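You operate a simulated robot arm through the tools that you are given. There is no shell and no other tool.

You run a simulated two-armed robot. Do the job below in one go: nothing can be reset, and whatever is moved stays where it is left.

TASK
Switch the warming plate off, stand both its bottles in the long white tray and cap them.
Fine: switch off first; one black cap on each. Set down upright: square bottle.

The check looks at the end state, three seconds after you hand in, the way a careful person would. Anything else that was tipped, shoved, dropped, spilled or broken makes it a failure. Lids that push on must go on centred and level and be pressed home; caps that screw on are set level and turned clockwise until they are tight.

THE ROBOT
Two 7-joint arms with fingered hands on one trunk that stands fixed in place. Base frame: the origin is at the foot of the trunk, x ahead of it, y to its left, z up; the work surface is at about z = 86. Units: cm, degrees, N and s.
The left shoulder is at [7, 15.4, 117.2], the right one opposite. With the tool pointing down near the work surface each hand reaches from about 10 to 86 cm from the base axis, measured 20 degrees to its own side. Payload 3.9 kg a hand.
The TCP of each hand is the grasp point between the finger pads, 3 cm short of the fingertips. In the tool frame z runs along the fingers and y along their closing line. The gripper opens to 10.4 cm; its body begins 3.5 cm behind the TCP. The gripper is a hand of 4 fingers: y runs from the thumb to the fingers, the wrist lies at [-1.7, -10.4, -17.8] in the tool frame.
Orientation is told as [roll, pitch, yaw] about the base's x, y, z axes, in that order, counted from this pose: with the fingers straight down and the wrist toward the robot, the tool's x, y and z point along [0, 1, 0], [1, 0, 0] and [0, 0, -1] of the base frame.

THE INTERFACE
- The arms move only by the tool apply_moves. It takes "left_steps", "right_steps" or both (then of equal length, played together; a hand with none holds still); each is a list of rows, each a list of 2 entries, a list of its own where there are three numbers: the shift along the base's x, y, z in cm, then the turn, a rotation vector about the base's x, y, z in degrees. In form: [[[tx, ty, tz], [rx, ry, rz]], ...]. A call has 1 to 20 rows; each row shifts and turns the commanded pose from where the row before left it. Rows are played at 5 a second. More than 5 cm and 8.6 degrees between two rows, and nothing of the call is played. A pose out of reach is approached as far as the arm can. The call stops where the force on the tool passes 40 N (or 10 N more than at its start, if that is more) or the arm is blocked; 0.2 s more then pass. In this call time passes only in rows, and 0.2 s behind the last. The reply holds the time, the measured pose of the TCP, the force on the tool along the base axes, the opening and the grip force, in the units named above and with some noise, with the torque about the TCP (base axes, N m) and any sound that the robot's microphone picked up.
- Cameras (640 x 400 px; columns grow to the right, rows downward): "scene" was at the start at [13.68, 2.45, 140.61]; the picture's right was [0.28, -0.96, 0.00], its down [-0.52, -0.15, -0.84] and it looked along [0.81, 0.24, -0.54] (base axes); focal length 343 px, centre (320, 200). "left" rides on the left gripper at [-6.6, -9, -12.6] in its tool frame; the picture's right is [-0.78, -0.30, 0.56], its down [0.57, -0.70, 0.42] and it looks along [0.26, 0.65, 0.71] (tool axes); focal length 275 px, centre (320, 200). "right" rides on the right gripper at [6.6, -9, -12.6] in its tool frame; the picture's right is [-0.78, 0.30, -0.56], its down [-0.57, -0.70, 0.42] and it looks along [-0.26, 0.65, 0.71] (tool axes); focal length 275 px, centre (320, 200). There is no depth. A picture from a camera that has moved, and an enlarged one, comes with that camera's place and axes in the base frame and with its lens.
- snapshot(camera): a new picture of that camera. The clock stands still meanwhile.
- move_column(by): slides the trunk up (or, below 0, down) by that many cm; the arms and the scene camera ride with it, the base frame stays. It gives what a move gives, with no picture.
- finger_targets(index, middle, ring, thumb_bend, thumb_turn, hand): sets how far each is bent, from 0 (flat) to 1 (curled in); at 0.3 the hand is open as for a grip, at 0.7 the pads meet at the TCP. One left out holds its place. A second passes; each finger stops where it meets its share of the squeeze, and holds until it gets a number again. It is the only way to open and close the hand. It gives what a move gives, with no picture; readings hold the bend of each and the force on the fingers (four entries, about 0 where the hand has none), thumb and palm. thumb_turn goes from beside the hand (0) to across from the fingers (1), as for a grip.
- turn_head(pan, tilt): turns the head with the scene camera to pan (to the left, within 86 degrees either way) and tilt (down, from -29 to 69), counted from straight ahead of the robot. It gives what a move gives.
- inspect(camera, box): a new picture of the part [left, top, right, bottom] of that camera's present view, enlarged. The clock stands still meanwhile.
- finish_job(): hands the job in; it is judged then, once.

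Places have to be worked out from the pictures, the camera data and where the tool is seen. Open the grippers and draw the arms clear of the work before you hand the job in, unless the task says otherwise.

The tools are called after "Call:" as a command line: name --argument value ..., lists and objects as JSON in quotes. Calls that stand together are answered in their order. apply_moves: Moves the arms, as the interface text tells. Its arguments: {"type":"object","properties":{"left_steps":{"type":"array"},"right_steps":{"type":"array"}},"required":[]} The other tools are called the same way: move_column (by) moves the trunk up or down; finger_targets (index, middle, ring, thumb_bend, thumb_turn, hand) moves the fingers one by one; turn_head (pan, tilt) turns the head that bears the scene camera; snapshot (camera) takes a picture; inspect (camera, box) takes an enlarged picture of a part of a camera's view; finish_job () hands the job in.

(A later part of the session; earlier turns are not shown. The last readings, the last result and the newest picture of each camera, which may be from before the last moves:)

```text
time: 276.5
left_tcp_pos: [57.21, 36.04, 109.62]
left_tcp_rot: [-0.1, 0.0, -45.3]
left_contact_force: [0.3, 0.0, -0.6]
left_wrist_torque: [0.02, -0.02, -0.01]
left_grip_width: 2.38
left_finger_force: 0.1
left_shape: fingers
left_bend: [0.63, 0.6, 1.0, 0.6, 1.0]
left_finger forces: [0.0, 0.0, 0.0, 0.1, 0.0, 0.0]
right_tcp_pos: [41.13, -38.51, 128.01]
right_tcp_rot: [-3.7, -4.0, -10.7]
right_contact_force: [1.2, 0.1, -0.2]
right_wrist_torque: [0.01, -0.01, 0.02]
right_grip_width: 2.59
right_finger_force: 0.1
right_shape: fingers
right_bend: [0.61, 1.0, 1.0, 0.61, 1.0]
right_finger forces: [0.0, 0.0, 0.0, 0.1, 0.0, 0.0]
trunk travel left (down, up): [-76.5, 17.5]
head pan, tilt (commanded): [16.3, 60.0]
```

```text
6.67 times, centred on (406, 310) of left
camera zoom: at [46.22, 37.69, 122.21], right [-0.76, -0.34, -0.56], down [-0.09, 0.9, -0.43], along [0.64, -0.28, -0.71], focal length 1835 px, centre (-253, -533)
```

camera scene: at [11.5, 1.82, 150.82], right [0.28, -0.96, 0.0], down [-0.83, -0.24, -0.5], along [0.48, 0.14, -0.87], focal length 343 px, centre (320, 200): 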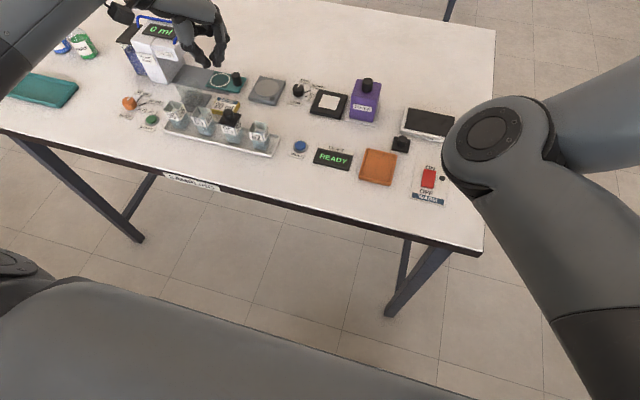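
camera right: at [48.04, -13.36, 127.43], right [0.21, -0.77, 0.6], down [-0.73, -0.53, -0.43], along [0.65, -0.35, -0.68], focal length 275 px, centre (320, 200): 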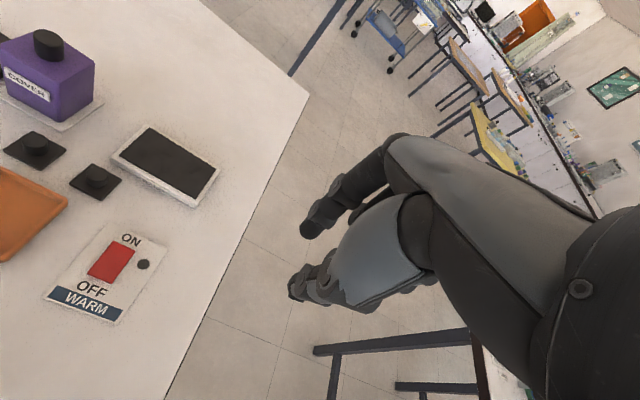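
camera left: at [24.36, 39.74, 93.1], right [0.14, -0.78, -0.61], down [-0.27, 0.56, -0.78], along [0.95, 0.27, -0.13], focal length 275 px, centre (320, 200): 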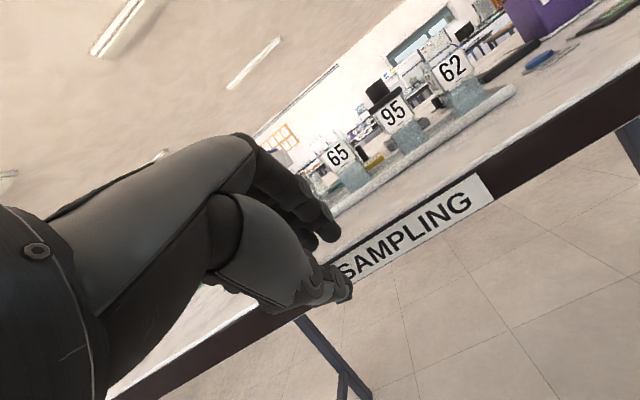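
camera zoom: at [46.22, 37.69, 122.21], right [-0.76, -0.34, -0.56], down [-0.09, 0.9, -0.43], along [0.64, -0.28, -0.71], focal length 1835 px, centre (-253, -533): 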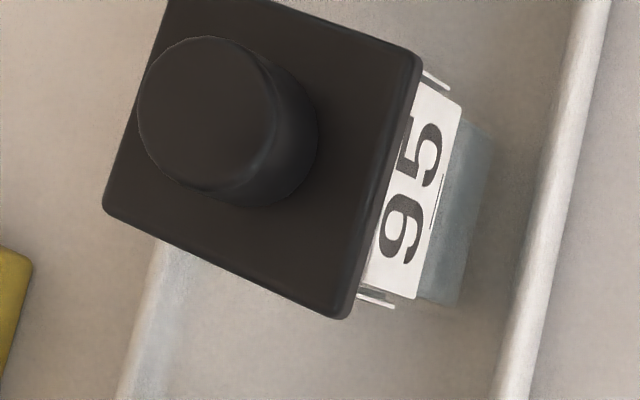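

I re-grip once more to trim: rotate +2.2° and shift slightly in -y, then set down lightly.

Call:
finger_targets --hand "left" --index 0.57 --middle 0.57 --ring 1.0 --thumb_bend 0.57

Call:
apply_moves --left_steps '[[[-0.05, 0.25, -3], [0, 0, 0]], [[0, 0, -4], [0, 0, 0]], [[0, 0, -3], [0, 0, 0]], [[0, 0, -1.6], [0, 0, 0]], [[0, 0, -0.6], [0, 0, 0]], [[0, 0, 0], [0, 0, 0]], [[0, 0, 0], [0, 0, 0]]]'

Call:
finger_targets --hand "left" --index 0.65 --middle 0.64 --thumb_bend 0.64

Call:
finger_targets --hand "left" --index 0.69 --middle 0.66 --thumb_bend 0.67

Call:
apply_moves --left_steps '[[[0, 0, 0.1], [0, 0, 0]], [[0, 0, 0.1], [0, 0, 0]], [[0.02, -0.15, 0.05], [0, 0, 1.1]], [[0.02, -0.15, 0], [0, 0, 1.1]], [[0, 0, 0], [0, 0, 0]]]'

Call:
inspect --camera "scene" --box '[211, 112, 241, 132]'

```text
time: 277.5
left_tcp_pos: [57.33, 36.05, 109.7]
left_tcp_rot: [0.0, 0.0, -45.3]
left_contact_force: [-0.6, -0.6, 0.7]
left_wrist_torque: [0.0, 0.0, -0.01]
left_grip_width: 3.77
left_finger_force: 0.1
left_shape: fingers
left_bend: [0.56, 0.56, 1.0, 0.56, 1.0]
left_finger forces: [0.1, 0.1, 0.0, 0.0, 0.0, 0.0]
right_tcp_pos: [41.27, -38.5, 128.12]
right_tcp_rot: [-3.7, -4.1, -10.6]
right_contact_force: [0.3, 0.4, 0.5]
right_wrist_torque: [-0.02, -0.01, -0.01]
right_grip_width: 2.58
right_finger_force: 0.1
right_shape: fingers
right_bend: [0.61, 1.0, 1.0, 0.61, 1.0]
right_finger forces: [0.1, 0.0, 0.0, 0.1, 0.0, 0.0]
trunk travel left (down, up): [-76.5, 17.5]
head pan, tilt (commanded): [16.3, 60.0]
```

```text
time: 279.1
left_tcp_pos: [57.23, 36.18, 97.35]
left_tcp_rot: [0.0, 0.0, -45.3]
left_contact_force: [-0.8, -0.4, -0.5]
left_wrist_torque: [0.01, 0.0, 0.0]
left_grip_width: 3.75
left_finger_force: 0.1
left_shape: fingers
left_bend: [0.56, 0.56, 1.0, 0.56, 1.0]
left_finger forces: [0.0, 0.0, 0.0, 0.1, 0.0, 0.0]
right_tcp_pos: [41.3, -38.42, 128.15]
right_tcp_rot: [-3.7, -4.0, -10.7]
right_contact_force: [-0.5, 0.1, 0.1]
right_wrist_torque: [-0.01, -0.01, -0.02]
right_grip_width: 2.59
right_finger_force: 0.0
right_shape: fingers
right_bend: [0.61, 1.0, 1.0, 0.61, 1.0]
right_finger forces: [0.0, 0.0, 0.0, 0.0, 0.1, 0.1]
trunk travel left (down, up): [-76.5, 17.5]
head pan, tilt (commanded): [16.3, 60.0]
```

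```text
time: 280.1
left_tcp_pos: [57.05, 36.3, 97.41]
left_tcp_rot: [0.1, -0.1, -45.2]
left_contact_force: [-0.1, -0.1, 0.7]
left_wrist_torque: [-0.01, 0.01, 0.01]
left_grip_width: 1.77
left_finger_force: 0.2
left_shape: fingers
left_bend: [0.65, 0.63, 1.0, 0.63, 1.0]
left_finger forces: [0.1, 0.5, 0.0, 0.2, 0.5, 0.0]
right_tcp_pos: [41.31, -38.42, 128.1]
right_tcp_rot: [-3.7, -3.9, -10.7]
right_contact_force: [-0.2, 0.8, -0.3]
right_wrist_torque: [0.0, 0.02, -0.01]
right_grip_width: 2.58
right_finger_force: 0.0
right_shape: fingers
right_bend: [0.61, 1.0, 1.0, 0.61, 1.0]
right_finger forces: [0.0, 0.0, 0.0, 0.1, 0.1, 0.0]
trunk travel left (down, up): [-76.5, 17.5]
head pan, tilt (commanded): [16.3, 60.0]
```

```text
time: 281.1
left_tcp_pos: [57.07, 36.29, 97.3]
left_tcp_rot: [0.0, 0.0, -45.3]
left_contact_force: [-0.6, 1.0, 0.2]
left_wrist_torque: [-0.02, 0.01, -0.01]
left_grip_width: 1.36
left_finger_force: 2.1
left_shape: fingers
left_bend: [0.68, 0.64, 1.0, 0.64, 1.0]
left_finger forces: [0.9, 1.8, 0.0, 0.0, 2.5, 0.1]
right_tcp_pos: [41.25, -38.41, 128.05]
right_tcp_rot: [-3.7, -4.0, -10.7]
right_contact_force: [-0.6, 0.4, 0.1]
right_wrist_torque: [0.01, 0.03, 0.0]
right_grip_width: 2.6
right_finger_force: 0.1
right_shape: fingers
right_bend: [0.61, 1.0, 1.0, 0.61, 1.0]
right_finger forces: [0.1, 0.0, 0.0, 0.0, 0.0, 0.0]
trunk travel left (down, up): [-76.5, 17.5]
head pan, tilt (commanded): [16.3, 60.0]
```

```text
time: 282.3
left_tcp_pos: [57.15, 35.95, 97.58]
left_tcp_rot: [-0.1, 0.0, -43.2]
left_contact_force: [1.1, 0.2, 0.4]
left_wrist_torque: [0.02, 0.0, -0.02]
left_grip_width: 1.35
left_finger_force: 2.7
left_shape: fingers
left_bend: [0.68, 0.64, 1.0, 0.64, 1.0]
left_finger forces: [0.8, 1.9, 0.0, 0.1, 2.5, 0.1]
right_tcp_pos: [41.17, -38.46, 128.06]
right_tcp_rot: [-3.7, -4.0, -10.7]
right_contact_force: [0.1, 0.1, -0.2]
right_wrist_torque: [0.01, 0.01, -0.01]
right_grip_width: 2.56
right_finger_force: 0.1
right_shape: fingers
right_bend: [0.61, 1.0, 1.0, 0.61, 1.0]
right_finger forces: [0.0, 0.0, 0.0, 0.1, 0.0, 0.1]
trunk travel left (down, up): [-76.5, 17.5]
head pan, tilt (commanded): [16.3, 60.0]
```

```text
16.00 times, centred on (226, 122) of scene
camera zoom: at [11.52, 1.82, 150.81], right [0.28, -0.96, 0.0], down [-0.83, -0.24, -0.5], along [0.48, 0.14, -0.87], focal length 5488 px, centre (1824, 1448)
```

zoom: 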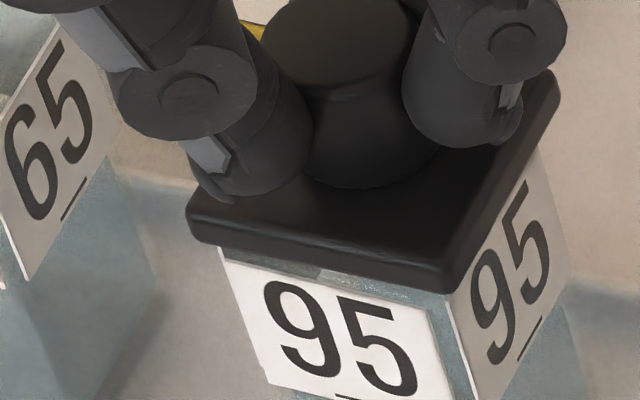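

Slightly overshot: I correct by (+0.08,+0.10) and set the lid down lightly.

Call:
apply_moves --left_steps '[[[0.08, 0.1, 0], [0, 0, 0]], [[0, 0, -0.1], [0, 0, 0]], [[0, 0, -0.1], [0, 0, 0]], [[0, 0, -0.05], [0, 0, 0]], [[0, 0, 0], [0, 0, 0]]]'

Call:
inspect --camera "scene" --box '[211, 112, 241, 132]'

```text
time: 283.5
left_tcp_pos: [57.13, 36.05, 97.35]
left_tcp_rot: [0.0, 0.0, -43.1]
left_contact_force: [-1.5, 0.5, 0.2]
left_wrist_torque: [-0.03, -0.03, 0.0]
left_grip_width: 1.35
left_finger_force: 2.5
left_shape: fingers
left_bend: [0.68, 0.64, 1.0, 0.64, 1.0]
left_finger forces: [0.9, 1.8, 0.0, 0.0, 2.5, 0.0]
right_tcp_pos: [41.24, -38.47, 128.09]
right_tcp_rot: [-3.7, -4.0, -10.8]
right_contact_force: [-0.4, 0.9, 0.1]
right_wrist_torque: [-0.01, -0.02, -0.04]
right_grip_width: 2.57
right_finger_force: 0.0
right_shape: fingers
right_bend: [0.61, 1.0, 1.0, 0.61, 1.0]
right_finger forces: [0.0, 0.1, 0.0, 0.0, 0.1, 0.1]
trunk travel left (down, up): [-76.5, 17.5]
head pan, tilt (commanded): [16.3, 60.0]
```

```text
16.00 times, centred on (226, 122) of scene
camera zoom: at [11.51, 1.81, 150.82], right [0.28, -0.96, 0.0], down [-0.83, -0.24, -0.5], along [0.48, 0.14, -0.87], focal length 5488 px, centre (1824, 1448)
```

zoom: 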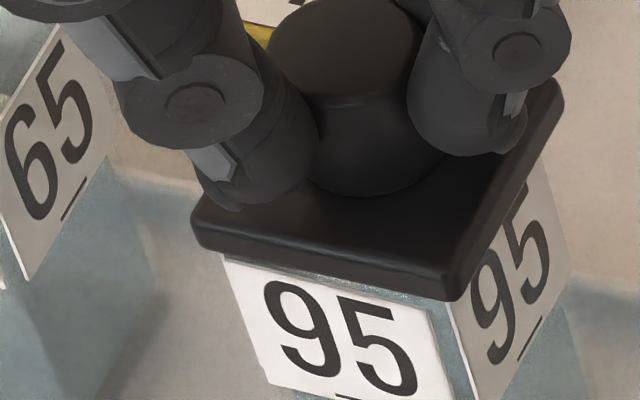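

Call:
apply_moves --left_steps '[[[0, 0.03, -0.08], [0, 0, 0]], [[0, 0, -0.05], [0, 0, 0]], [[0, 0, 0], [0, 0, 0]]]'

Call:
finger_targets --hand "left" --index 0.64 --middle 0.61 --thumb_bend 0.61

Call:
apply_moves --left_steps '[[[0, 0, 0.4], [0, 0, 0]], [[0, 0, 0.6], [0, 0, 0]], [[0, 0, 1.5], [0, 0, 0]], [[0, 0, 3], [0, 0, 0]], [[0, 0, 4], [0, 0, 0]], [[0, 0, 3], [0, 0, 0]], [[0, 0, 0], [0, 0, 0]]]'

Call:
inspect --camera "scene" --box '[211, 112, 241, 136]'

Call:
inspect --camera "left" --box '[340, 230, 450, 330]'

```text
time: 284.3
left_tcp_pos: [57.21, 36.07, 97.25]
left_tcp_rot: [0.1, -0.1, -43.1]
left_contact_force: [0.1, -0.1, 2.4]
left_wrist_torque: [-0.02, -0.01, 0.0]
left_grip_width: 1.33
left_finger_force: 3.3
left_shape: fingers
left_bend: [0.68, 0.64, 1.0, 0.64, 1.0]
left_finger forces: [1.0, 2.3, 0.0, 0.1, 2.6, 0.1]
right_tcp_pos: [41.18, -38.48, 128.07]
right_tcp_rot: [-3.7, -4.0, -10.7]
right_contact_force: [0.1, 0.0, 0.1]
right_wrist_torque: [0.02, 0.01, -0.01]
right_grip_width: 2.57
right_finger_force: 0.0
right_shape: fingers
right_bend: [0.61, 1.0, 1.0, 0.61, 1.0]
right_finger forces: [0.0, 0.0, 0.1, 0.0, 0.1, 0.0]
trunk travel left (down, up): [-76.5, 17.5]
head pan, tilt (commanded): [16.3, 60.0]
```

```text
time: 285.3
left_tcp_pos: [57.16, 35.96, 97.18]
left_tcp_rot: [0.1, 0.0, -43.1]
left_contact_force: [-0.4, 0.3, 0.3]
left_wrist_torque: [0.03, -0.01, 0.02]
left_grip_width: 2.15
left_finger_force: 0.0
left_shape: fingers
left_bend: [0.64, 0.61, 1.0, 0.61, 1.0]
left_finger forces: [0.0, 0.0, 0.0, 0.1, 0.0, 0.1]
right_tcp_pos: [41.17, -38.52, 128.12]
right_tcp_rot: [-3.7, -4.0, -10.7]
right_contact_force: [-0.1, -0.1, -0.8]
right_wrist_torque: [-0.02, 0.01, -0.02]
right_grip_width: 2.57
right_finger_force: 0.0
right_shape: fingers
right_bend: [0.61, 1.0, 1.0, 0.61, 1.0]
right_finger forces: [0.1, 0.1, 0.0, 0.0, 0.0, 0.1]
trunk travel left (down, up): [-76.5, 17.5]
head pan, tilt (commanded): [16.3, 60.0]
```

```text
time: 286.9
left_tcp_pos: [57.25, 36.22, 109.9]
left_tcp_rot: [0.0, 0.0, -43.1]
left_contact_force: [-0.6, -0.7, 0.0]
left_wrist_torque: [0.04, 0.01, 0.0]
left_grip_width: 2.09
left_finger_force: 0.1
left_shape: fingers
left_bend: [0.64, 0.61, 1.0, 0.61, 1.0]
left_finger forces: [0.1, 0.0, 0.0, 0.1, 0.0, 0.0]
right_tcp_pos: [41.25, -38.51, 128.17]
right_tcp_rot: [-3.8, -3.9, -10.7]
right_contact_force: [0.1, 0.0, -0.2]
right_wrist_torque: [0.02, 0.02, 0.03]
right_grip_width: 2.61
right_finger_force: 0.1
right_shape: fingers
right_bend: [0.61, 1.0, 1.0, 0.61, 1.0]
right_finger forces: [0.0, 0.0, 0.0, 0.1, 0.0, 0.0]
trunk travel left (down, up): [-76.5, 17.5]
head pan, tilt (commanded): [16.3, 60.0]
```

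```text
16.00 times, centred on (226, 124) of scene
camera zoom: at [11.52, 1.84, 150.81], right [0.28, -0.96, 0.0], down [-0.83, -0.24, -0.5], along [0.48, 0.14, -0.87], focal length 5488 px, centre (1824, 1416)
```

zoom: 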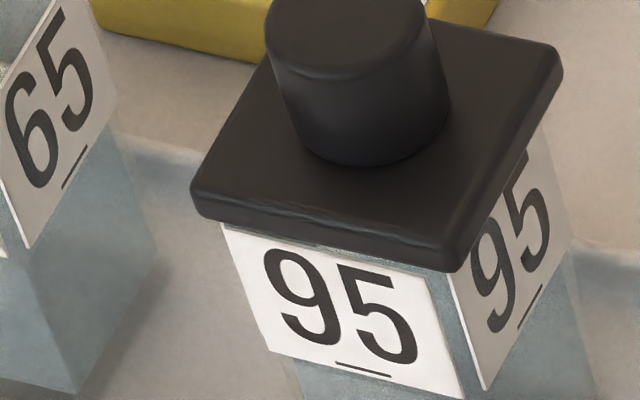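

```text
4.00 times, centred on (395, 280) of left
camera zoom: at [46.25, 37.46, 122.5], right [-0.75, -0.36, -0.56], down [-0.12, 0.9, -0.43], along [0.65, -0.25, -0.71], focal length 1101 px, centre (20, -120)
```

zoom: 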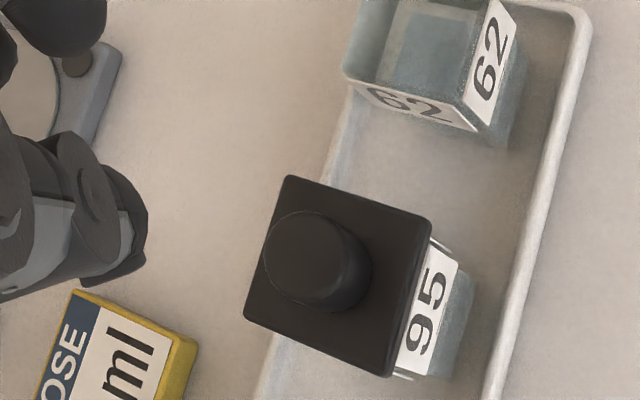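

Lid 1 sits flush, level, centred within ~0.1 cm and square to the bottle. Now the second lid: I move over to it with yaw ≈ -58° (keeps the fingers clear of the plate).

Call:
finger_targets --hand "left" --index 0.55 --middle 0.55 --ring 1.0 --thumb_bend 0.55

Call:
apply_moves --left_steps '[[[0.6, -2.2, -0.2], [0, 0, -0.9]], [[0.6, -2.4, -0.2], [0, 0, -0.9]], [[0.6, -2.4, -0.2], [0, 0, -0.9]], [[0.6, -2.4, -0.2], [0, 0, -0.9]], [[0.6, -2.4, -0.2], [0, 0, -0.9]], [[0.6, -2.4, -0.2], [0, 0, -0.9]], [[0.6, -2.4, -0.2], [0, 0, -0.9]], [[0.6, -2.4, -0.2], [0, 0, -0.9]], [[0.6, -2.4, -0.2], [0, 0, -0.9]], [[0.6, -2.4, -0.2], [0, 0, -0.9]], [[0.6, -2.4, -0.2], [0, 0, -0.9]], [[0.6, -2.4, -0.2], [0, 0, -0.9]], [[0.6, -2.4, -0.2], [0, 0, -0.9]], [[0.6, -2.4, -0.2], [0, 0, -0.9]], [[0.6, -2.4, -0.2], [0, 0, -0.9]], [[0.5, -2.2, -0.2], [0, 0, -0.9]], [[0, 0, 0], [0, 0, 0]], [[0, 0, 0], [0, 0, 0]]]'

Call:
snapshot --camera "left"

Call:
snapshot --camera "scene"

```text
time: 287.9
left_tcp_pos: [57.3, 36.14, 109.84]
left_tcp_rot: [0.1, 0.1, -43.2]
left_contact_force: [0.4, 0.3, -0.4]
left_wrist_torque: [0.0, 0.0, -0.01]
left_grip_width: 4.02
left_finger_force: 0.0
left_shape: fingers
left_bend: [0.55, 0.55, 1.0, 0.55, 1.0]
left_finger forces: [0.1, 0.0, 0.1, 0.0, 0.0, 0.0]
right_tcp_pos: [41.22, -38.52, 128.04]
right_tcp_rot: [-3.6, -4.0, -10.7]
right_contact_force: [0.3, 0.3, 0.1]
right_wrist_torque: [0.03, -0.02, -0.06]
right_grip_width: 2.55
right_finger_force: 0.0
right_shape: fingers
right_bend: [0.61, 1.0, 1.0, 0.61, 1.0]
right_finger forces: [0.0, 0.0, 0.1, 0.0, 0.0, 0.1]
trunk travel left (down, up): [-76.5, 17.5]
head pan, tilt (commanded): [16.3, 60.0]
```

```text
time: 291.7
left_tcp_pos: [66.72, -1.93, 106.68]
left_tcp_rot: [0.0, -0.1, -57.5]
left_contact_force: [-0.1, 0.6, 0.4]
left_wrist_torque: [-0.05, -0.02, -0.01]
left_grip_width: 4.03
left_finger_force: 0.0
left_shape: fingers
left_bend: [0.55, 0.55, 1.0, 0.55, 1.0]
left_finger forces: [0.1, 0.0, 0.0, 0.0, 0.0, 0.0]
right_tcp_pos: [41.13, -38.45, 128.03]
right_tcp_rot: [-3.7, -4.0, -10.7]
right_contact_force: [-0.1, -0.4, -0.2]
right_wrist_torque: [-0.03, 0.02, 0.0]
right_grip_width: 2.55
right_finger_force: 0.0
right_shape: fingers
right_bend: [0.61, 1.0, 1.0, 0.61, 1.0]
right_finger forces: [0.0, 0.0, 0.0, 0.1, 0.0, 0.0]
trunk travel left (down, up): [-76.5, 17.5]
head pan, tilt (commanded): [16.3, 60.0]
```

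```text
taken
camera left: at [56.27, 1.99, 119.23], right [-0.81, -0.17, -0.56], down [0.11, 0.9, -0.43], along [0.57, -0.4, -0.71], focal length 275 px, centre (320, 200)
```

left: 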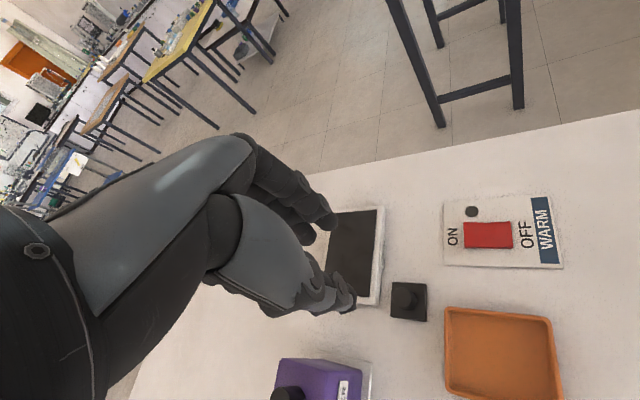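

```text
taken
camera scene: at [11.51, 1.83, 150.82], right [0.28, -0.96, 0.0], down [-0.83, -0.24, -0.5], along [0.48, 0.14, -0.87], focal length 343 px, centre (320, 200)
```

scene: 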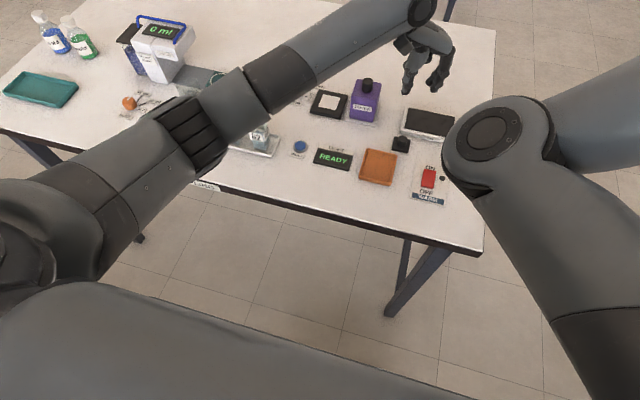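

The hand is above lid 2. I zoom to measure it.

Call:
inspect --camera "left" --box '[370, 260, 450, 340]'

Call:
inspect --camera "scene" --box '[370, 60, 470, 170]'

```text
5.00 times, centred on (410, 300) of left
camera zoom: at [56.27, 1.99, 119.23], right [-0.81, -0.17, -0.56], down [0.11, 0.9, -0.43], along [0.57, -0.4, -0.71], focal length 1376 px, centre (-130, -300)
```

zoom: 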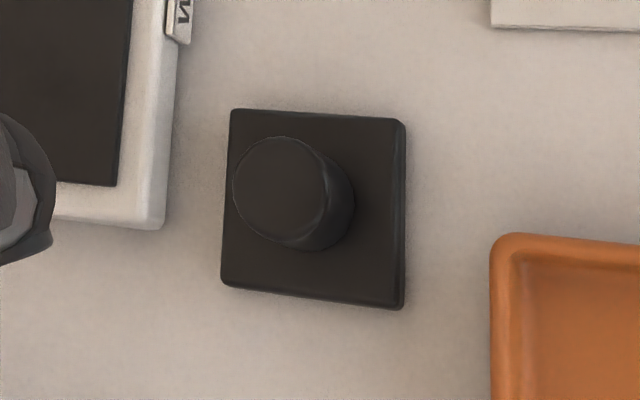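

```text
3.64 times, centred on (420, 115) of scene
camera zoom: at [11.51, 1.83, 150.82], right [0.28, -0.96, 0.0], down [-0.83, -0.24, -0.5], along [0.48, 0.14, -0.87], focal length 1247 px, centre (-44, 509)
```

zoom: 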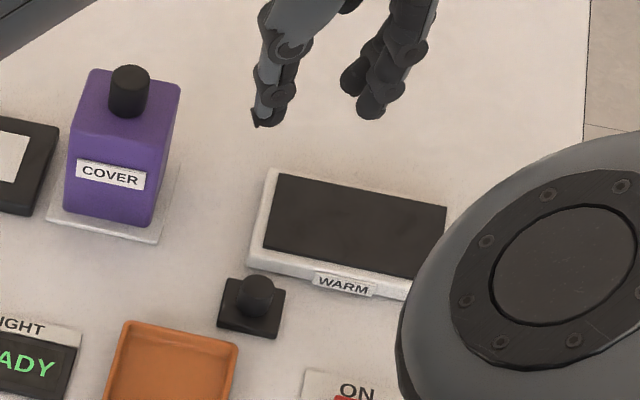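

Lid 2 is centred at (67.12,-1.96), yaw ≈0.7°. TCP target (66.8,-2.16). I descend to just above the knob and check.

Call:
apply_moves --left_steps '[[[0.08, -0.23, -3], [0, 0, 0]], [[0, 0, -4], [0, 0, 0]], [[0, 0, -3.5], [0, 0, 0]], [[0, 0, -2], [0, 0, 0]], [[0, 0, 0], [0, 0, 0]], [[0, 0, 0], [0, 0, 0]]]'

Call:
inspect --camera "left" --box '[260, 160, 440, 330]'

Call:
inspect --camera "scene" --box '[370, 90, 440, 160]'

```text
time: 293.1
left_tcp_pos: [66.74, -2.21, 94.02]
left_tcp_rot: [0.0, -0.1, -57.5]
left_contact_force: [-0.2, 0.6, 1.2]
left_wrist_torque: [-0.02, 0.0, -0.03]
left_grip_width: 4.03
left_finger_force: 0.1
left_shape: fingers
left_bend: [0.55, 0.55, 1.0, 0.55, 1.0]
left_finger forces: [0.0, 0.1, 0.0, 0.0, 0.0, 0.0]
right_tcp_pos: [41.34, -38.48, 128.06]
right_tcp_rot: [-3.7, -4.0, -10.6]
right_contact_force: [-0.1, -0.2, 0.2]
right_wrist_torque: [-0.02, 0.02, -0.05]
right_grip_width: 2.6
right_finger_force: 0.1
right_shape: fingers
right_bend: [0.61, 1.0, 1.0, 0.61, 1.0]
right_finger forces: [0.1, 0.0, 0.0, 0.0, 0.0, 0.1]
trunk travel left (down, up): [-76.5, 17.5]
head pan, tilt (commanded): [16.3, 60.0]
```

```text
2.35 times, centred on (350, 245) of left
camera zoom: at [56.34, 1.86, 106.62], right [-0.81, -0.17, -0.56], down [0.11, 0.9, -0.43], along [0.57, -0.4, -0.71], focal length 648 px, centre (249, 94)
```

zoom: 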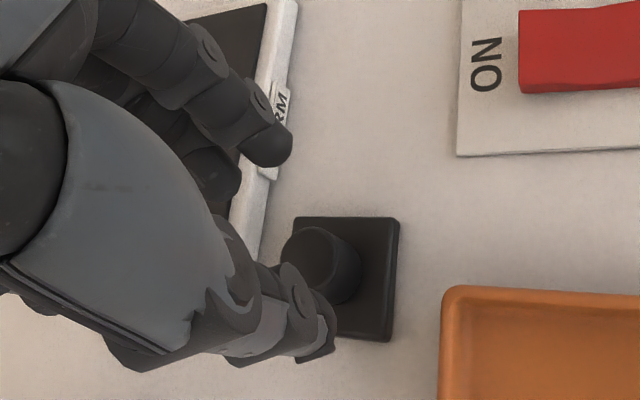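

```text
5.71 times, centred on (405, 125) of scene
camera zoom: at [11.52, 1.79, 150.82], right [0.28, -0.96, 0.0], down [-0.83, -0.24, -0.5], along [0.48, 0.14, -0.87], focal length 1960 px, centre (-166, 629)
```

zoom: 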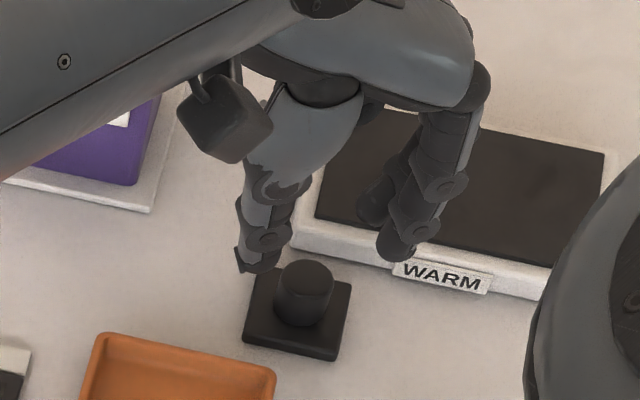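

The knob lies at (+0.26,0.04) in tool axes; a small shift and I descend around it.

Call:
apply_moves --left_steps '[[[-0.08, -0.05, -1.2], [0, 0, 0]], [[0, 0, -1.0], [0, 0, 0]], [[0, 0, -0.8], [0, 0, 0]], [[0, 0, -0.4], [0, 0, 0]], [[0, 0, 0], [0, 0, 0]], [[0, 0, 0], [0, 0, 0]]]'

Call:
finger_targets --hand "left" --index 0.65 --middle 0.64 --thumb_bend 0.64

Call:
finger_targets --hand "left" --index 0.69 --middle 0.66 --thumb_bend 0.67

Call:
inspect --camera "left" --box '[260, 160, 440, 330]'

Call:
inspect --camera "scene" --box '[380, 110, 430, 160]'

```text
time: 294.5
left_tcp_pos: [66.73, -2.21, 90.52]
left_tcp_rot: [0.0, 0.1, -57.6]
left_contact_force: [0.2, 0.9, -0.2]
left_wrist_torque: [-0.03, -0.02, 0.02]
left_grip_width: 4.02
left_finger_force: 0.0
left_shape: fingers
left_bend: [0.55, 0.55, 1.0, 0.55, 1.0]
left_finger forces: [0.0, 0.0, 0.1, 0.1, 0.0, 0.0]
right_tcp_pos: [41.09, -38.43, 128.05]
right_tcp_rot: [-3.7, -4.0, -10.6]
right_contact_force: [-1.0, 0.7, 0.1]
right_wrist_torque: [0.02, 0.01, 0.0]
right_grip_width: 2.58
right_finger_force: 0.0
right_shape: fingers
right_bend: [0.61, 1.0, 1.0, 0.61, 1.0]
right_finger forces: [0.1, 0.1, 0.1, 0.0, 0.0, 0.0]
trunk travel left (down, up): [-76.5, 17.5]
head pan, tilt (commanded): [16.3, 60.0]
```

```text
time: 295.5
left_tcp_pos: [66.78, -2.09, 90.65]
left_tcp_rot: [0.1, 0.0, -57.5]
left_contact_force: [0.0, -0.4, 0.0]
left_wrist_torque: [0.03, 0.0, -0.01]
left_grip_width: 1.82
left_finger_force: 1.6
left_shape: fingers
left_bend: [0.65, 0.63, 1.0, 0.63, 1.0]
left_finger forces: [0.1, 0.8, 0.0, 0.0, 0.9, 0.1]
right_tcp_pos: [41.21, -38.6, 128.11]
right_tcp_rot: [-3.7, -4.0, -10.8]
right_contact_force: [0.6, -0.1, 0.4]
right_wrist_torque: [-0.03, 0.01, -0.02]
right_grip_width: 2.56
right_finger_force: 0.1
right_shape: fingers
right_bend: [0.61, 1.0, 1.0, 0.61, 1.0]
right_finger forces: [0.1, 0.1, 0.0, 0.0, 0.0, 0.0]
trunk travel left (down, up): [-76.5, 17.5]
head pan, tilt (commanded): [16.3, 60.0]
```

```text
time: 296.5
left_tcp_pos: [66.74, -2.25, 90.39]
left_tcp_rot: [0.0, 0.1, -57.4]
left_contact_force: [-0.1, 0.8, -0.2]
left_wrist_torque: [-0.03, -0.02, 0.03]
left_grip_width: 1.43
left_finger_force: 2.6
left_shape: fingers
left_bend: [0.67, 0.64, 1.0, 0.64, 1.0]
left_finger forces: [1.0, 2.0, 0.0, 0.0, 2.9, 0.1]
right_tcp_pos: [41.23, -38.52, 128.14]
right_tcp_rot: [-3.7, -4.0, -10.7]
right_contact_force: [-0.2, -0.6, -0.4]
right_wrist_torque: [0.02, -0.02, 0.0]
right_grip_width: 2.57
right_finger_force: 0.0
right_shape: fingers
right_bend: [0.61, 1.0, 1.0, 0.61, 1.0]
right_finger forces: [0.0, 0.0, 0.0, 0.1, 0.1, 0.0]
trunk travel left (down, up): [-76.5, 17.5]
head pan, tilt (commanded): [16.3, 60.0]
```

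```text
2.35 times, centred on (350, 245) of left
camera zoom: at [56.34, 1.76, 103.22], right [-0.81, -0.17, -0.56], down [0.11, 0.9, -0.43], along [0.57, -0.4, -0.71], focal length 648 px, centre (249, 94)
```

zoom: 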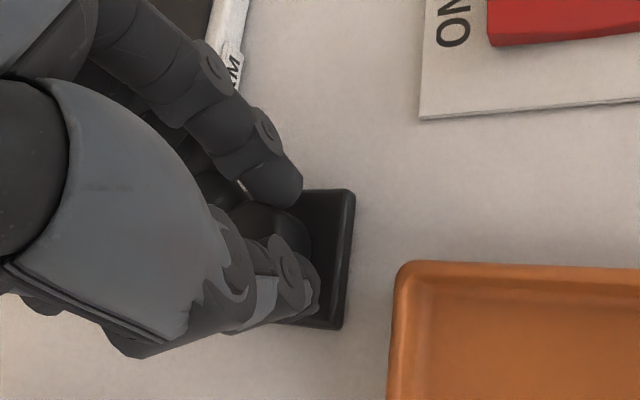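

```text
8.00 times, centred on (405, 135) of scene
camera zoom: at [11.52, 1.79, 150.82], right [0.28, -0.96, 0.0], down [-0.83, -0.24, -0.5], along [0.48, 0.14, -0.87], focal length 2744 px, centre (-360, 720)
```

zoom: 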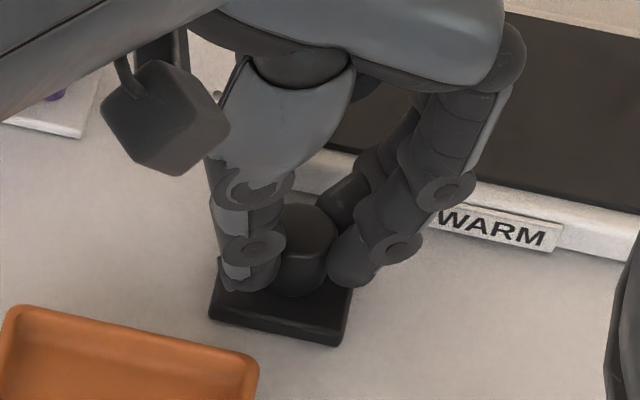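

All three fingers hold knob 2. I tighten slightly and lift, then check for tilt.

Call:
finger_targets --hand "left" --index 0.7 --middle 0.67 --thumb_bend 0.68

Call:
apply_moves --left_steps '[[[0, 0, 0.3], [0, 0, 0]], [[0, 0, 0.5], [0, 0, 0]], [[0, 0, 1.0], [0, 0, 0]], [[0, 0, 1.5], [0, 0, 0]], [[0, 0, 0], [0, 0, 0]]]'

Call:
inspect --camera "scene" --box '[384, 110, 424, 150]'

Call:
inspect --camera "left" --box '[320, 200, 400, 300]'

```text
time: 297.5
left_tcp_pos: [66.73, -2.19, 90.62]
left_tcp_rot: [0.0, 0.0, -57.5]
left_contact_force: [-0.8, 0.2, 0.0]
left_wrist_torque: [-0.01, -0.02, 0.02]
left_grip_width: 1.37
left_finger_force: 3.8
left_shape: fingers
left_bend: [0.68, 0.64, 1.0, 0.64, 1.0]
left_finger forces: [1.3, 2.6, 0.0, 0.0, 3.7, 0.0]
right_tcp_pos: [41.3, -38.43, 128.02]
right_tcp_rot: [-3.7, -4.0, -10.6]
right_contact_force: [0.0, -1.0, 0.1]
right_wrist_torque: [0.0, -0.01, 0.01]
right_grip_width: 2.58
right_finger_force: 0.1
right_shape: fingers
right_bend: [0.61, 1.0, 1.0, 0.61, 1.0]
right_finger forces: [0.0, 0.0, 0.1, 0.1, 0.0, 0.0]
trunk travel left (down, up): [-76.5, 17.5]
head pan, tilt (commanded): [16.3, 60.0]
```

```text
time: 298.7
left_tcp_pos: [66.63, -2.28, 93.85]
left_tcp_rot: [0.0, 0.0, -57.5]
left_contact_force: [-0.2, -0.5, -0.6]
left_wrist_torque: [0.01, 0.0, 0.0]
left_grip_width: 1.4
left_finger_force: 3.6
left_shape: fingers
left_bend: [0.68, 0.64, 1.0, 0.64, 1.0]
left_finger forces: [1.2, 2.6, 0.1, 0.0, 3.7, 0.0]
right_tcp_pos: [41.28, -38.53, 128.14]
right_tcp_rot: [-3.6, -4.0, -10.7]
right_contact_force: [-0.7, 0.0, -0.3]
right_wrist_torque: [0.04, -0.03, 0.03]
right_grip_width: 2.58
right_finger_force: 0.0
right_shape: fingers
right_bend: [0.61, 1.0, 1.0, 0.61, 1.0]
right_finger forces: [0.1, 0.0, 0.0, 0.1, 0.0, 0.0]
trunk travel left (down, up): [-76.5, 17.5]
head pan, tilt (commanded): [16.3, 60.0]
```

```text
10.00 times, centred on (404, 130) of scene
camera zoom: at [11.53, 1.79, 150.81], right [0.28, -0.96, 0.0], down [-0.83, -0.24, -0.5], along [0.48, 0.14, -0.87], focal length 3430 px, centre (-520, 900)
```

zoom: 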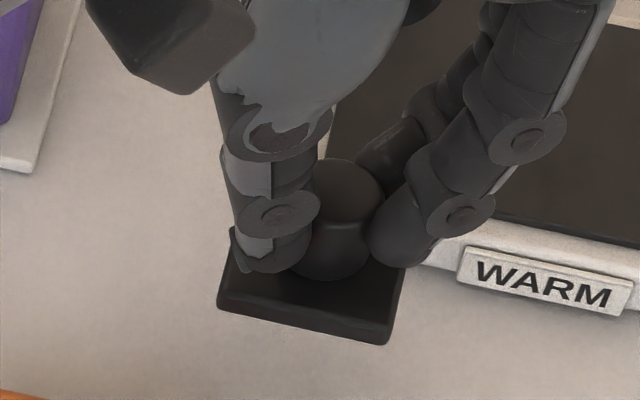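

```text
4.00 times, centred on (360, 250) of left
camera zoom: at [56.33, 1.71, 106.49], right [-0.81, -0.17, -0.56], down [0.11, 0.9, -0.43], along [0.57, -0.4, -0.71], focal length 1101 px, centre (160, 0)
```

zoom: 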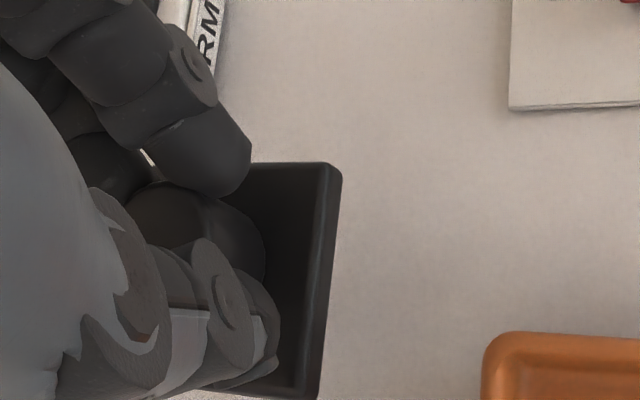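

Lid 2 hangs level this time. I raise it and carry it to above bottle 62.

Call:
apply_moves --left_steps '[[[0, 0, 2], [0, 0, 0]], [[0, 0, 3], [0, 0, 0]], [[0, 0, 3], [0, 0, 0]], [[-0.2, 0.6, 3], [0, 0, 0]], [[-0.5, 1.7, 1], [0, 0, 0]], [[-0.6, 2.0, 0], [0, 0, 0]], [[-0.6, 2.0, 0], [0, 0, 0]], [[-0.6, 2.0, 0], [0, 0, 0]], [[-0.6, 2.0, 0], [0, 0, 0]], [[-0.6, 2.0, 0], [0, 0, 0]], [[-0.6, 2.0, 0], [0, 0, 0]], [[-0.6, 2.0, 0], [0, 0, 0]], [[-0.6, 2.0, 0], [0, 0, 0]], [[-0.6, 2.0, 0], [0, 0, 0]], [[-0.6, 2.0, 0], [0, 0, 0]], [[-0.6, 2.0, 0], [0, 0, 0]], [[-0.6, 2.0, 0], [0, 0, 0]], [[-0.6, 2.0, 0], [0, 0, 0]], [[-0.6, 2.0, 0], [0, 0, 0]], [[0, 0, 0], [0, 0, 0]]]'

Call:
snapshot --camera "left"

Call:
inspect --camera "scene" --box '[190, 60, 310, 160]'

```text
time: 302.9
left_tcp_pos: [57.76, 28.2, 105.98]
left_tcp_rot: [0.1, 0.0, -57.5]
left_contact_force: [-0.3, -0.6, -0.4]
left_wrist_torque: [0.02, 0.01, -0.01]
left_grip_width: 1.35
left_finger_force: 3.9
left_shape: fingers
left_bend: [0.68, 0.64, 1.0, 0.64, 1.0]
left_finger forces: [1.4, 2.8, 0.0, 0.1, 3.4, 0.1]
right_tcp_pos: [41.26, -38.54, 128.04]
right_tcp_rot: [-3.8, -4.0, -10.7]
right_contact_force: [0.5, 0.5, 0.2]
right_wrist_torque: [0.03, 0.04, -0.02]
right_grip_width: 2.57
right_finger_force: 0.0
right_shape: fingers
right_bend: [0.61, 1.0, 1.0, 0.61, 1.0]
right_finger forces: [0.0, 0.1, 0.1, 0.1, 0.0, 0.0]
trunk travel left (down, up): [-76.5, 17.5]
head pan, tilt (commanded): [16.3, 60.0]
```

```text
taken
camera left: at [47.32, 32.11, 118.6], right [-0.81, -0.17, -0.56], down [0.11, 0.9, -0.42], along [0.57, -0.4, -0.71], focal length 275 px, centre (320, 200)
```

left: 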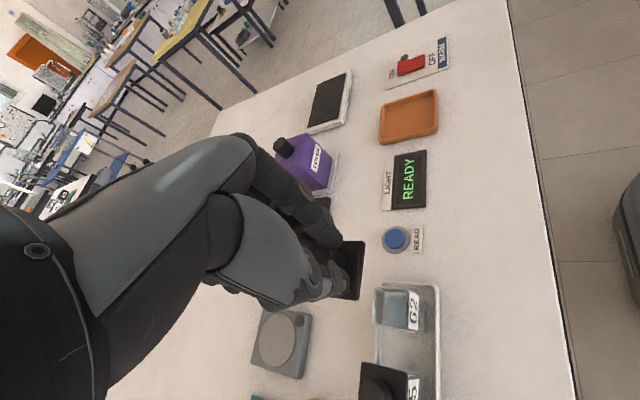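

```text
4.00 times, centred on (250, 110) of scene
camera zoom: at [11.54, 1.77, 150.81], right [0.28, -0.96, 0.0], down [-0.83, -0.24, -0.5], along [0.48, 0.14, -0.87], focal length 1372 px, centre (600, 560)
```

zoom: 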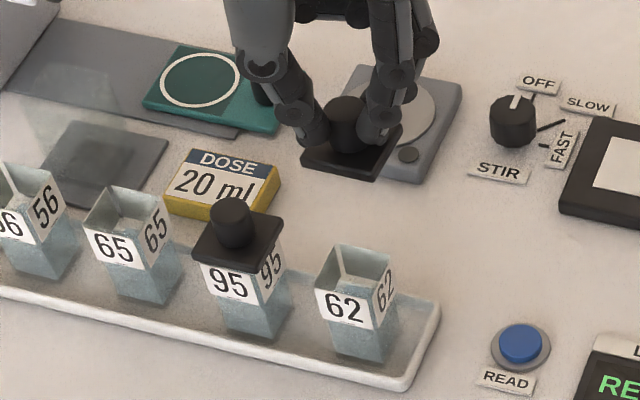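

Both in view. I zoom on the held lid and bottle 62's rim from the hand camera.

Call:
inspect --camera "left" --box '[330, 230, 378, 310]'

Call:
inspect --camera "left" --box '[365, 270, 445, 350]'

Call:
inspect --camera "scene" --box '[262, 85, 294, 110]'

Call:
inspect --camera "scene" --box '[262, 115, 294, 140]'

```text
5.00 times, centred on (354, 270) of left
camera zoom: at [47.32, 32.11, 118.6], right [-0.81, -0.17, -0.56], down [0.11, 0.9, -0.42], along [0.57, -0.4, -0.71], focal length 1376 px, centre (150, -150)
```

zoom: 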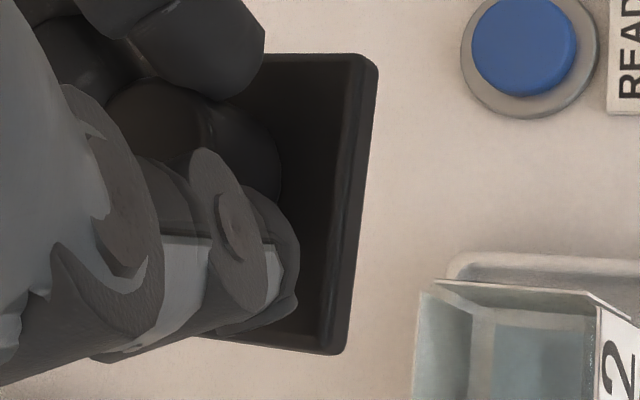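

```text
5.00 times, centred on (405, 310) of left
camera zoom: at [47.32, 32.11, 118.6], right [-0.81, -0.17, -0.56], down [0.11, 0.9, -0.42], along [0.57, -0.4, -0.71], focal length 1376 px, centre (-105, -350)
```

zoom: 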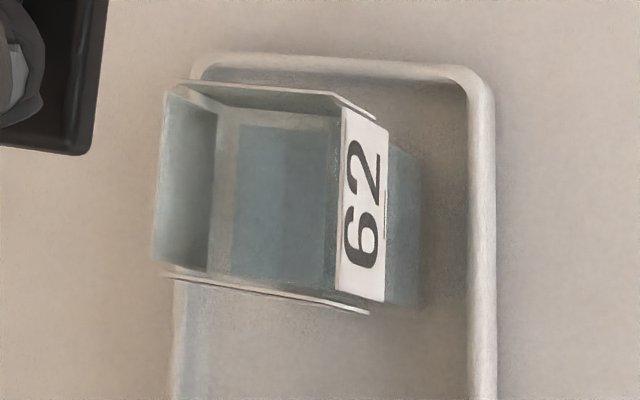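

```text
16.00 times, centred on (278, 98) of scene
camera zoom: at [11.54, 1.77, 150.81], right [0.28, -0.96, 0.0], down [-0.83, -0.24, -0.5], along [0.48, 0.14, -0.87], focal length 5488 px, centre (992, 1840)
```

zoom: 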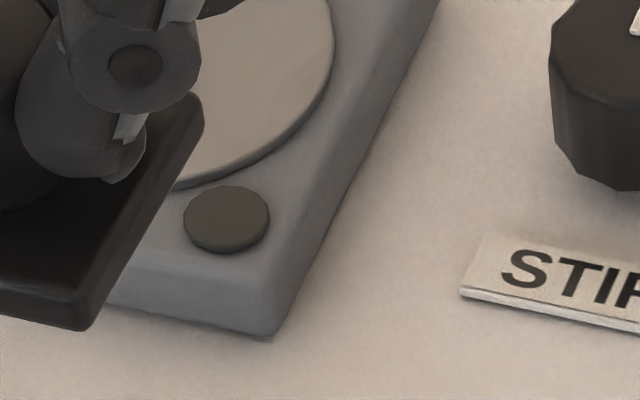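

```text
16.00 times, centred on (278, 128) of scene
camera zoom: at [11.54, 1.77, 150.81], right [0.28, -0.96, 0.0], down [-0.83, -0.24, -0.5], along [0.48, 0.14, -0.87], focal length 5488 px, centre (992, 1360)
```

zoom: 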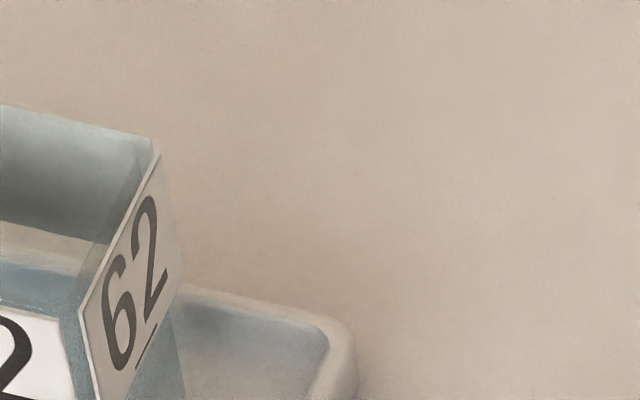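

Lid 2 centre is at about (58.2,28.45), bottle 62's mouth at (57.5,29.73). I shift by (-0.69,+1.27) and descend to ~2 cm above the rim.

Call:
apply_moves --left_steps '[[[-0.35, 0.64, -1], [0, 0, 0]], [[-0.34, 0.63, -1.5], [0, 0, 0]], [[0, 0, -1.5], [0, 0, 0]], [[0, 0, -1.5], [0, 0, 0]], [[0, 0, -1.3], [0, 0, 0]], [[0, 0, 0], [0, 0, 0]], [[0, 0, 0], [0, 0, 0]]]'

Call:
inspect --camera "scene" --box '[236, 102, 276, 132]'

Call:
inspect --camera "left" --box '[330, 225, 400, 305]'

```text
time: 304.5
left_tcp_pos: [56.98, 29.49, 99.06]
left_tcp_rot: [-0.1, -0.1, -57.5]
left_contact_force: [-0.3, 0.2, -0.7]
left_wrist_torque: [0.01, 0.02, 0.02]
left_grip_width: 1.34
left_finger_force: 3.8
left_shape: fingers
left_bend: [0.68, 0.64, 1.0, 0.64, 1.0]
left_finger forces: [1.4, 2.8, 0.0, 0.0, 3.4, 0.0]
right_tcp_pos: [41.18, -38.5, 128.01]
right_tcp_rot: [-3.7, -4.0, -10.7]
right_contact_force: [0.9, 0.3, -0.6]
right_wrist_torque: [-0.01, 0.03, 0.0]
right_grip_width: 2.57
right_finger_force: 0.1
right_shape: fingers
right_bend: [0.61, 1.0, 1.0, 0.61, 1.0]
right_finger forces: [0.1, 0.0, 0.1, 0.1, 0.0, 0.0]
trunk travel left (down, up): [-76.5, 17.5]
head pan, tilt (commanded): [16.3, 60.0]
```

```text
13.33 times, centred on (256, 117) of scene
camera zoom: at [11.51, 1.82, 150.82], right [0.28, -0.96, 0.0], down [-0.83, -0.24, -0.5], along [0.48, 0.14, -0.87], focal length 4574 px, centre (1173, 1307)
```

zoom: 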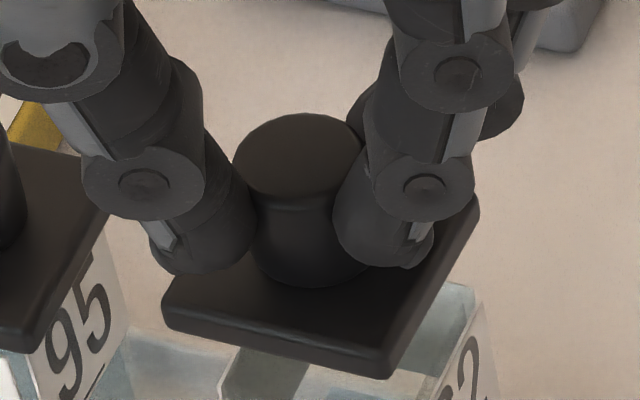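

```text
5.00 times, centred on (365, 265) of left
camera zoom: at [46.58, 33.44, 111.75], right [-0.81, -0.17, -0.56], down [0.11, 0.9, -0.43], along [0.57, -0.41, -0.71], focal length 1376 px, centre (95, -125)
```

zoom: 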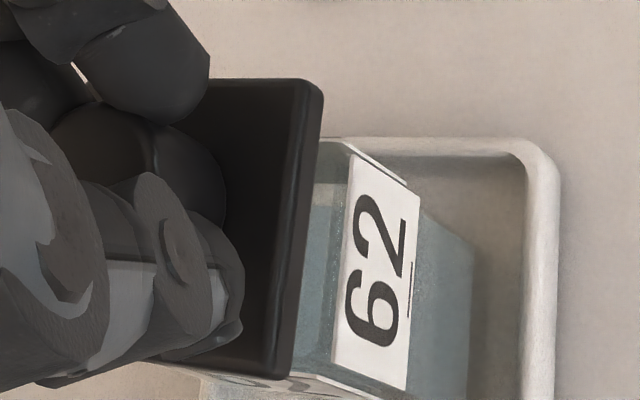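

Scene and hand views agree on a -0.18 correction in y (x within noise). I apply it and descend to ~0.4 cm above the rim.

Call:
apply_moves --left_steps '[[[0, -0.18, -0.5], [0, 0, 0]], [[0, 0, -0.5], [0, 0, 0]], [[0, 0, -0.4], [0, 0, 0]], [[0, 0, 0], [0, 0, 0]], [[0, 0, 0], [0, 0, 0]]]'

Call:
inspect --camera "scene" --box '[236, 106, 276, 136]'

Call:
inspect --camera "left" --box '[330, 225, 400, 305]'

```text
time: 305.7
left_tcp_pos: [57.0, 29.29, 97.81]
left_tcp_rot: [0.0, 0.0, -57.5]
left_contact_force: [0.1, 0.3, 0.1]
left_wrist_torque: [0.02, 0.03, -0.01]
left_grip_width: 1.34
left_finger_force: 3.9
left_shape: fingers
left_bend: [0.68, 0.64, 1.0, 0.64, 1.0]
left_finger forces: [1.4, 2.7, 0.1, 0.1, 3.4, 0.1]
right_tcp_pos: [41.27, -38.48, 128.12]
right_tcp_rot: [-3.6, -4.0, -10.8]
right_contact_force: [-0.3, 0.6, 0.5]
right_wrist_torque: [-0.04, 0.01, 0.02]
right_grip_width: 2.6
right_finger_force: 0.0
right_shape: fingers
right_bend: [0.61, 1.0, 1.0, 0.61, 1.0]
right_finger forces: [0.0, 0.1, 0.1, 0.0, 0.0, 0.0]
trunk travel left (down, up): [-76.5, 17.5]
head pan, tilt (commanded): [16.3, 60.0]
```

```text
13.33 times, centred on (256, 121) of scene
camera zoom: at [11.51, 1.81, 150.82], right [0.28, -0.96, 0.0], down [-0.83, -0.24, -0.5], along [0.48, 0.14, -0.87], focal length 4574 px, centre (1173, 1253)
```

zoom: 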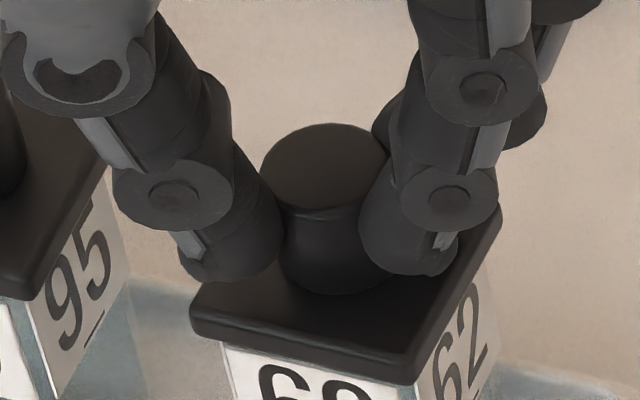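

```text
5.00 times, centred on (365, 265) of left
camera zoom: at [46.57, 33.21, 110.41], right [-0.81, -0.17, -0.56], down [0.11, 0.9, -0.43], along [0.57, -0.41, -0.71], focal length 1376 px, centre (95, -125)
```

zoom: 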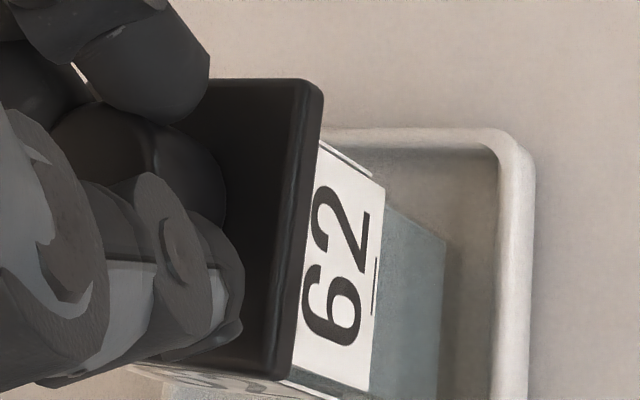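

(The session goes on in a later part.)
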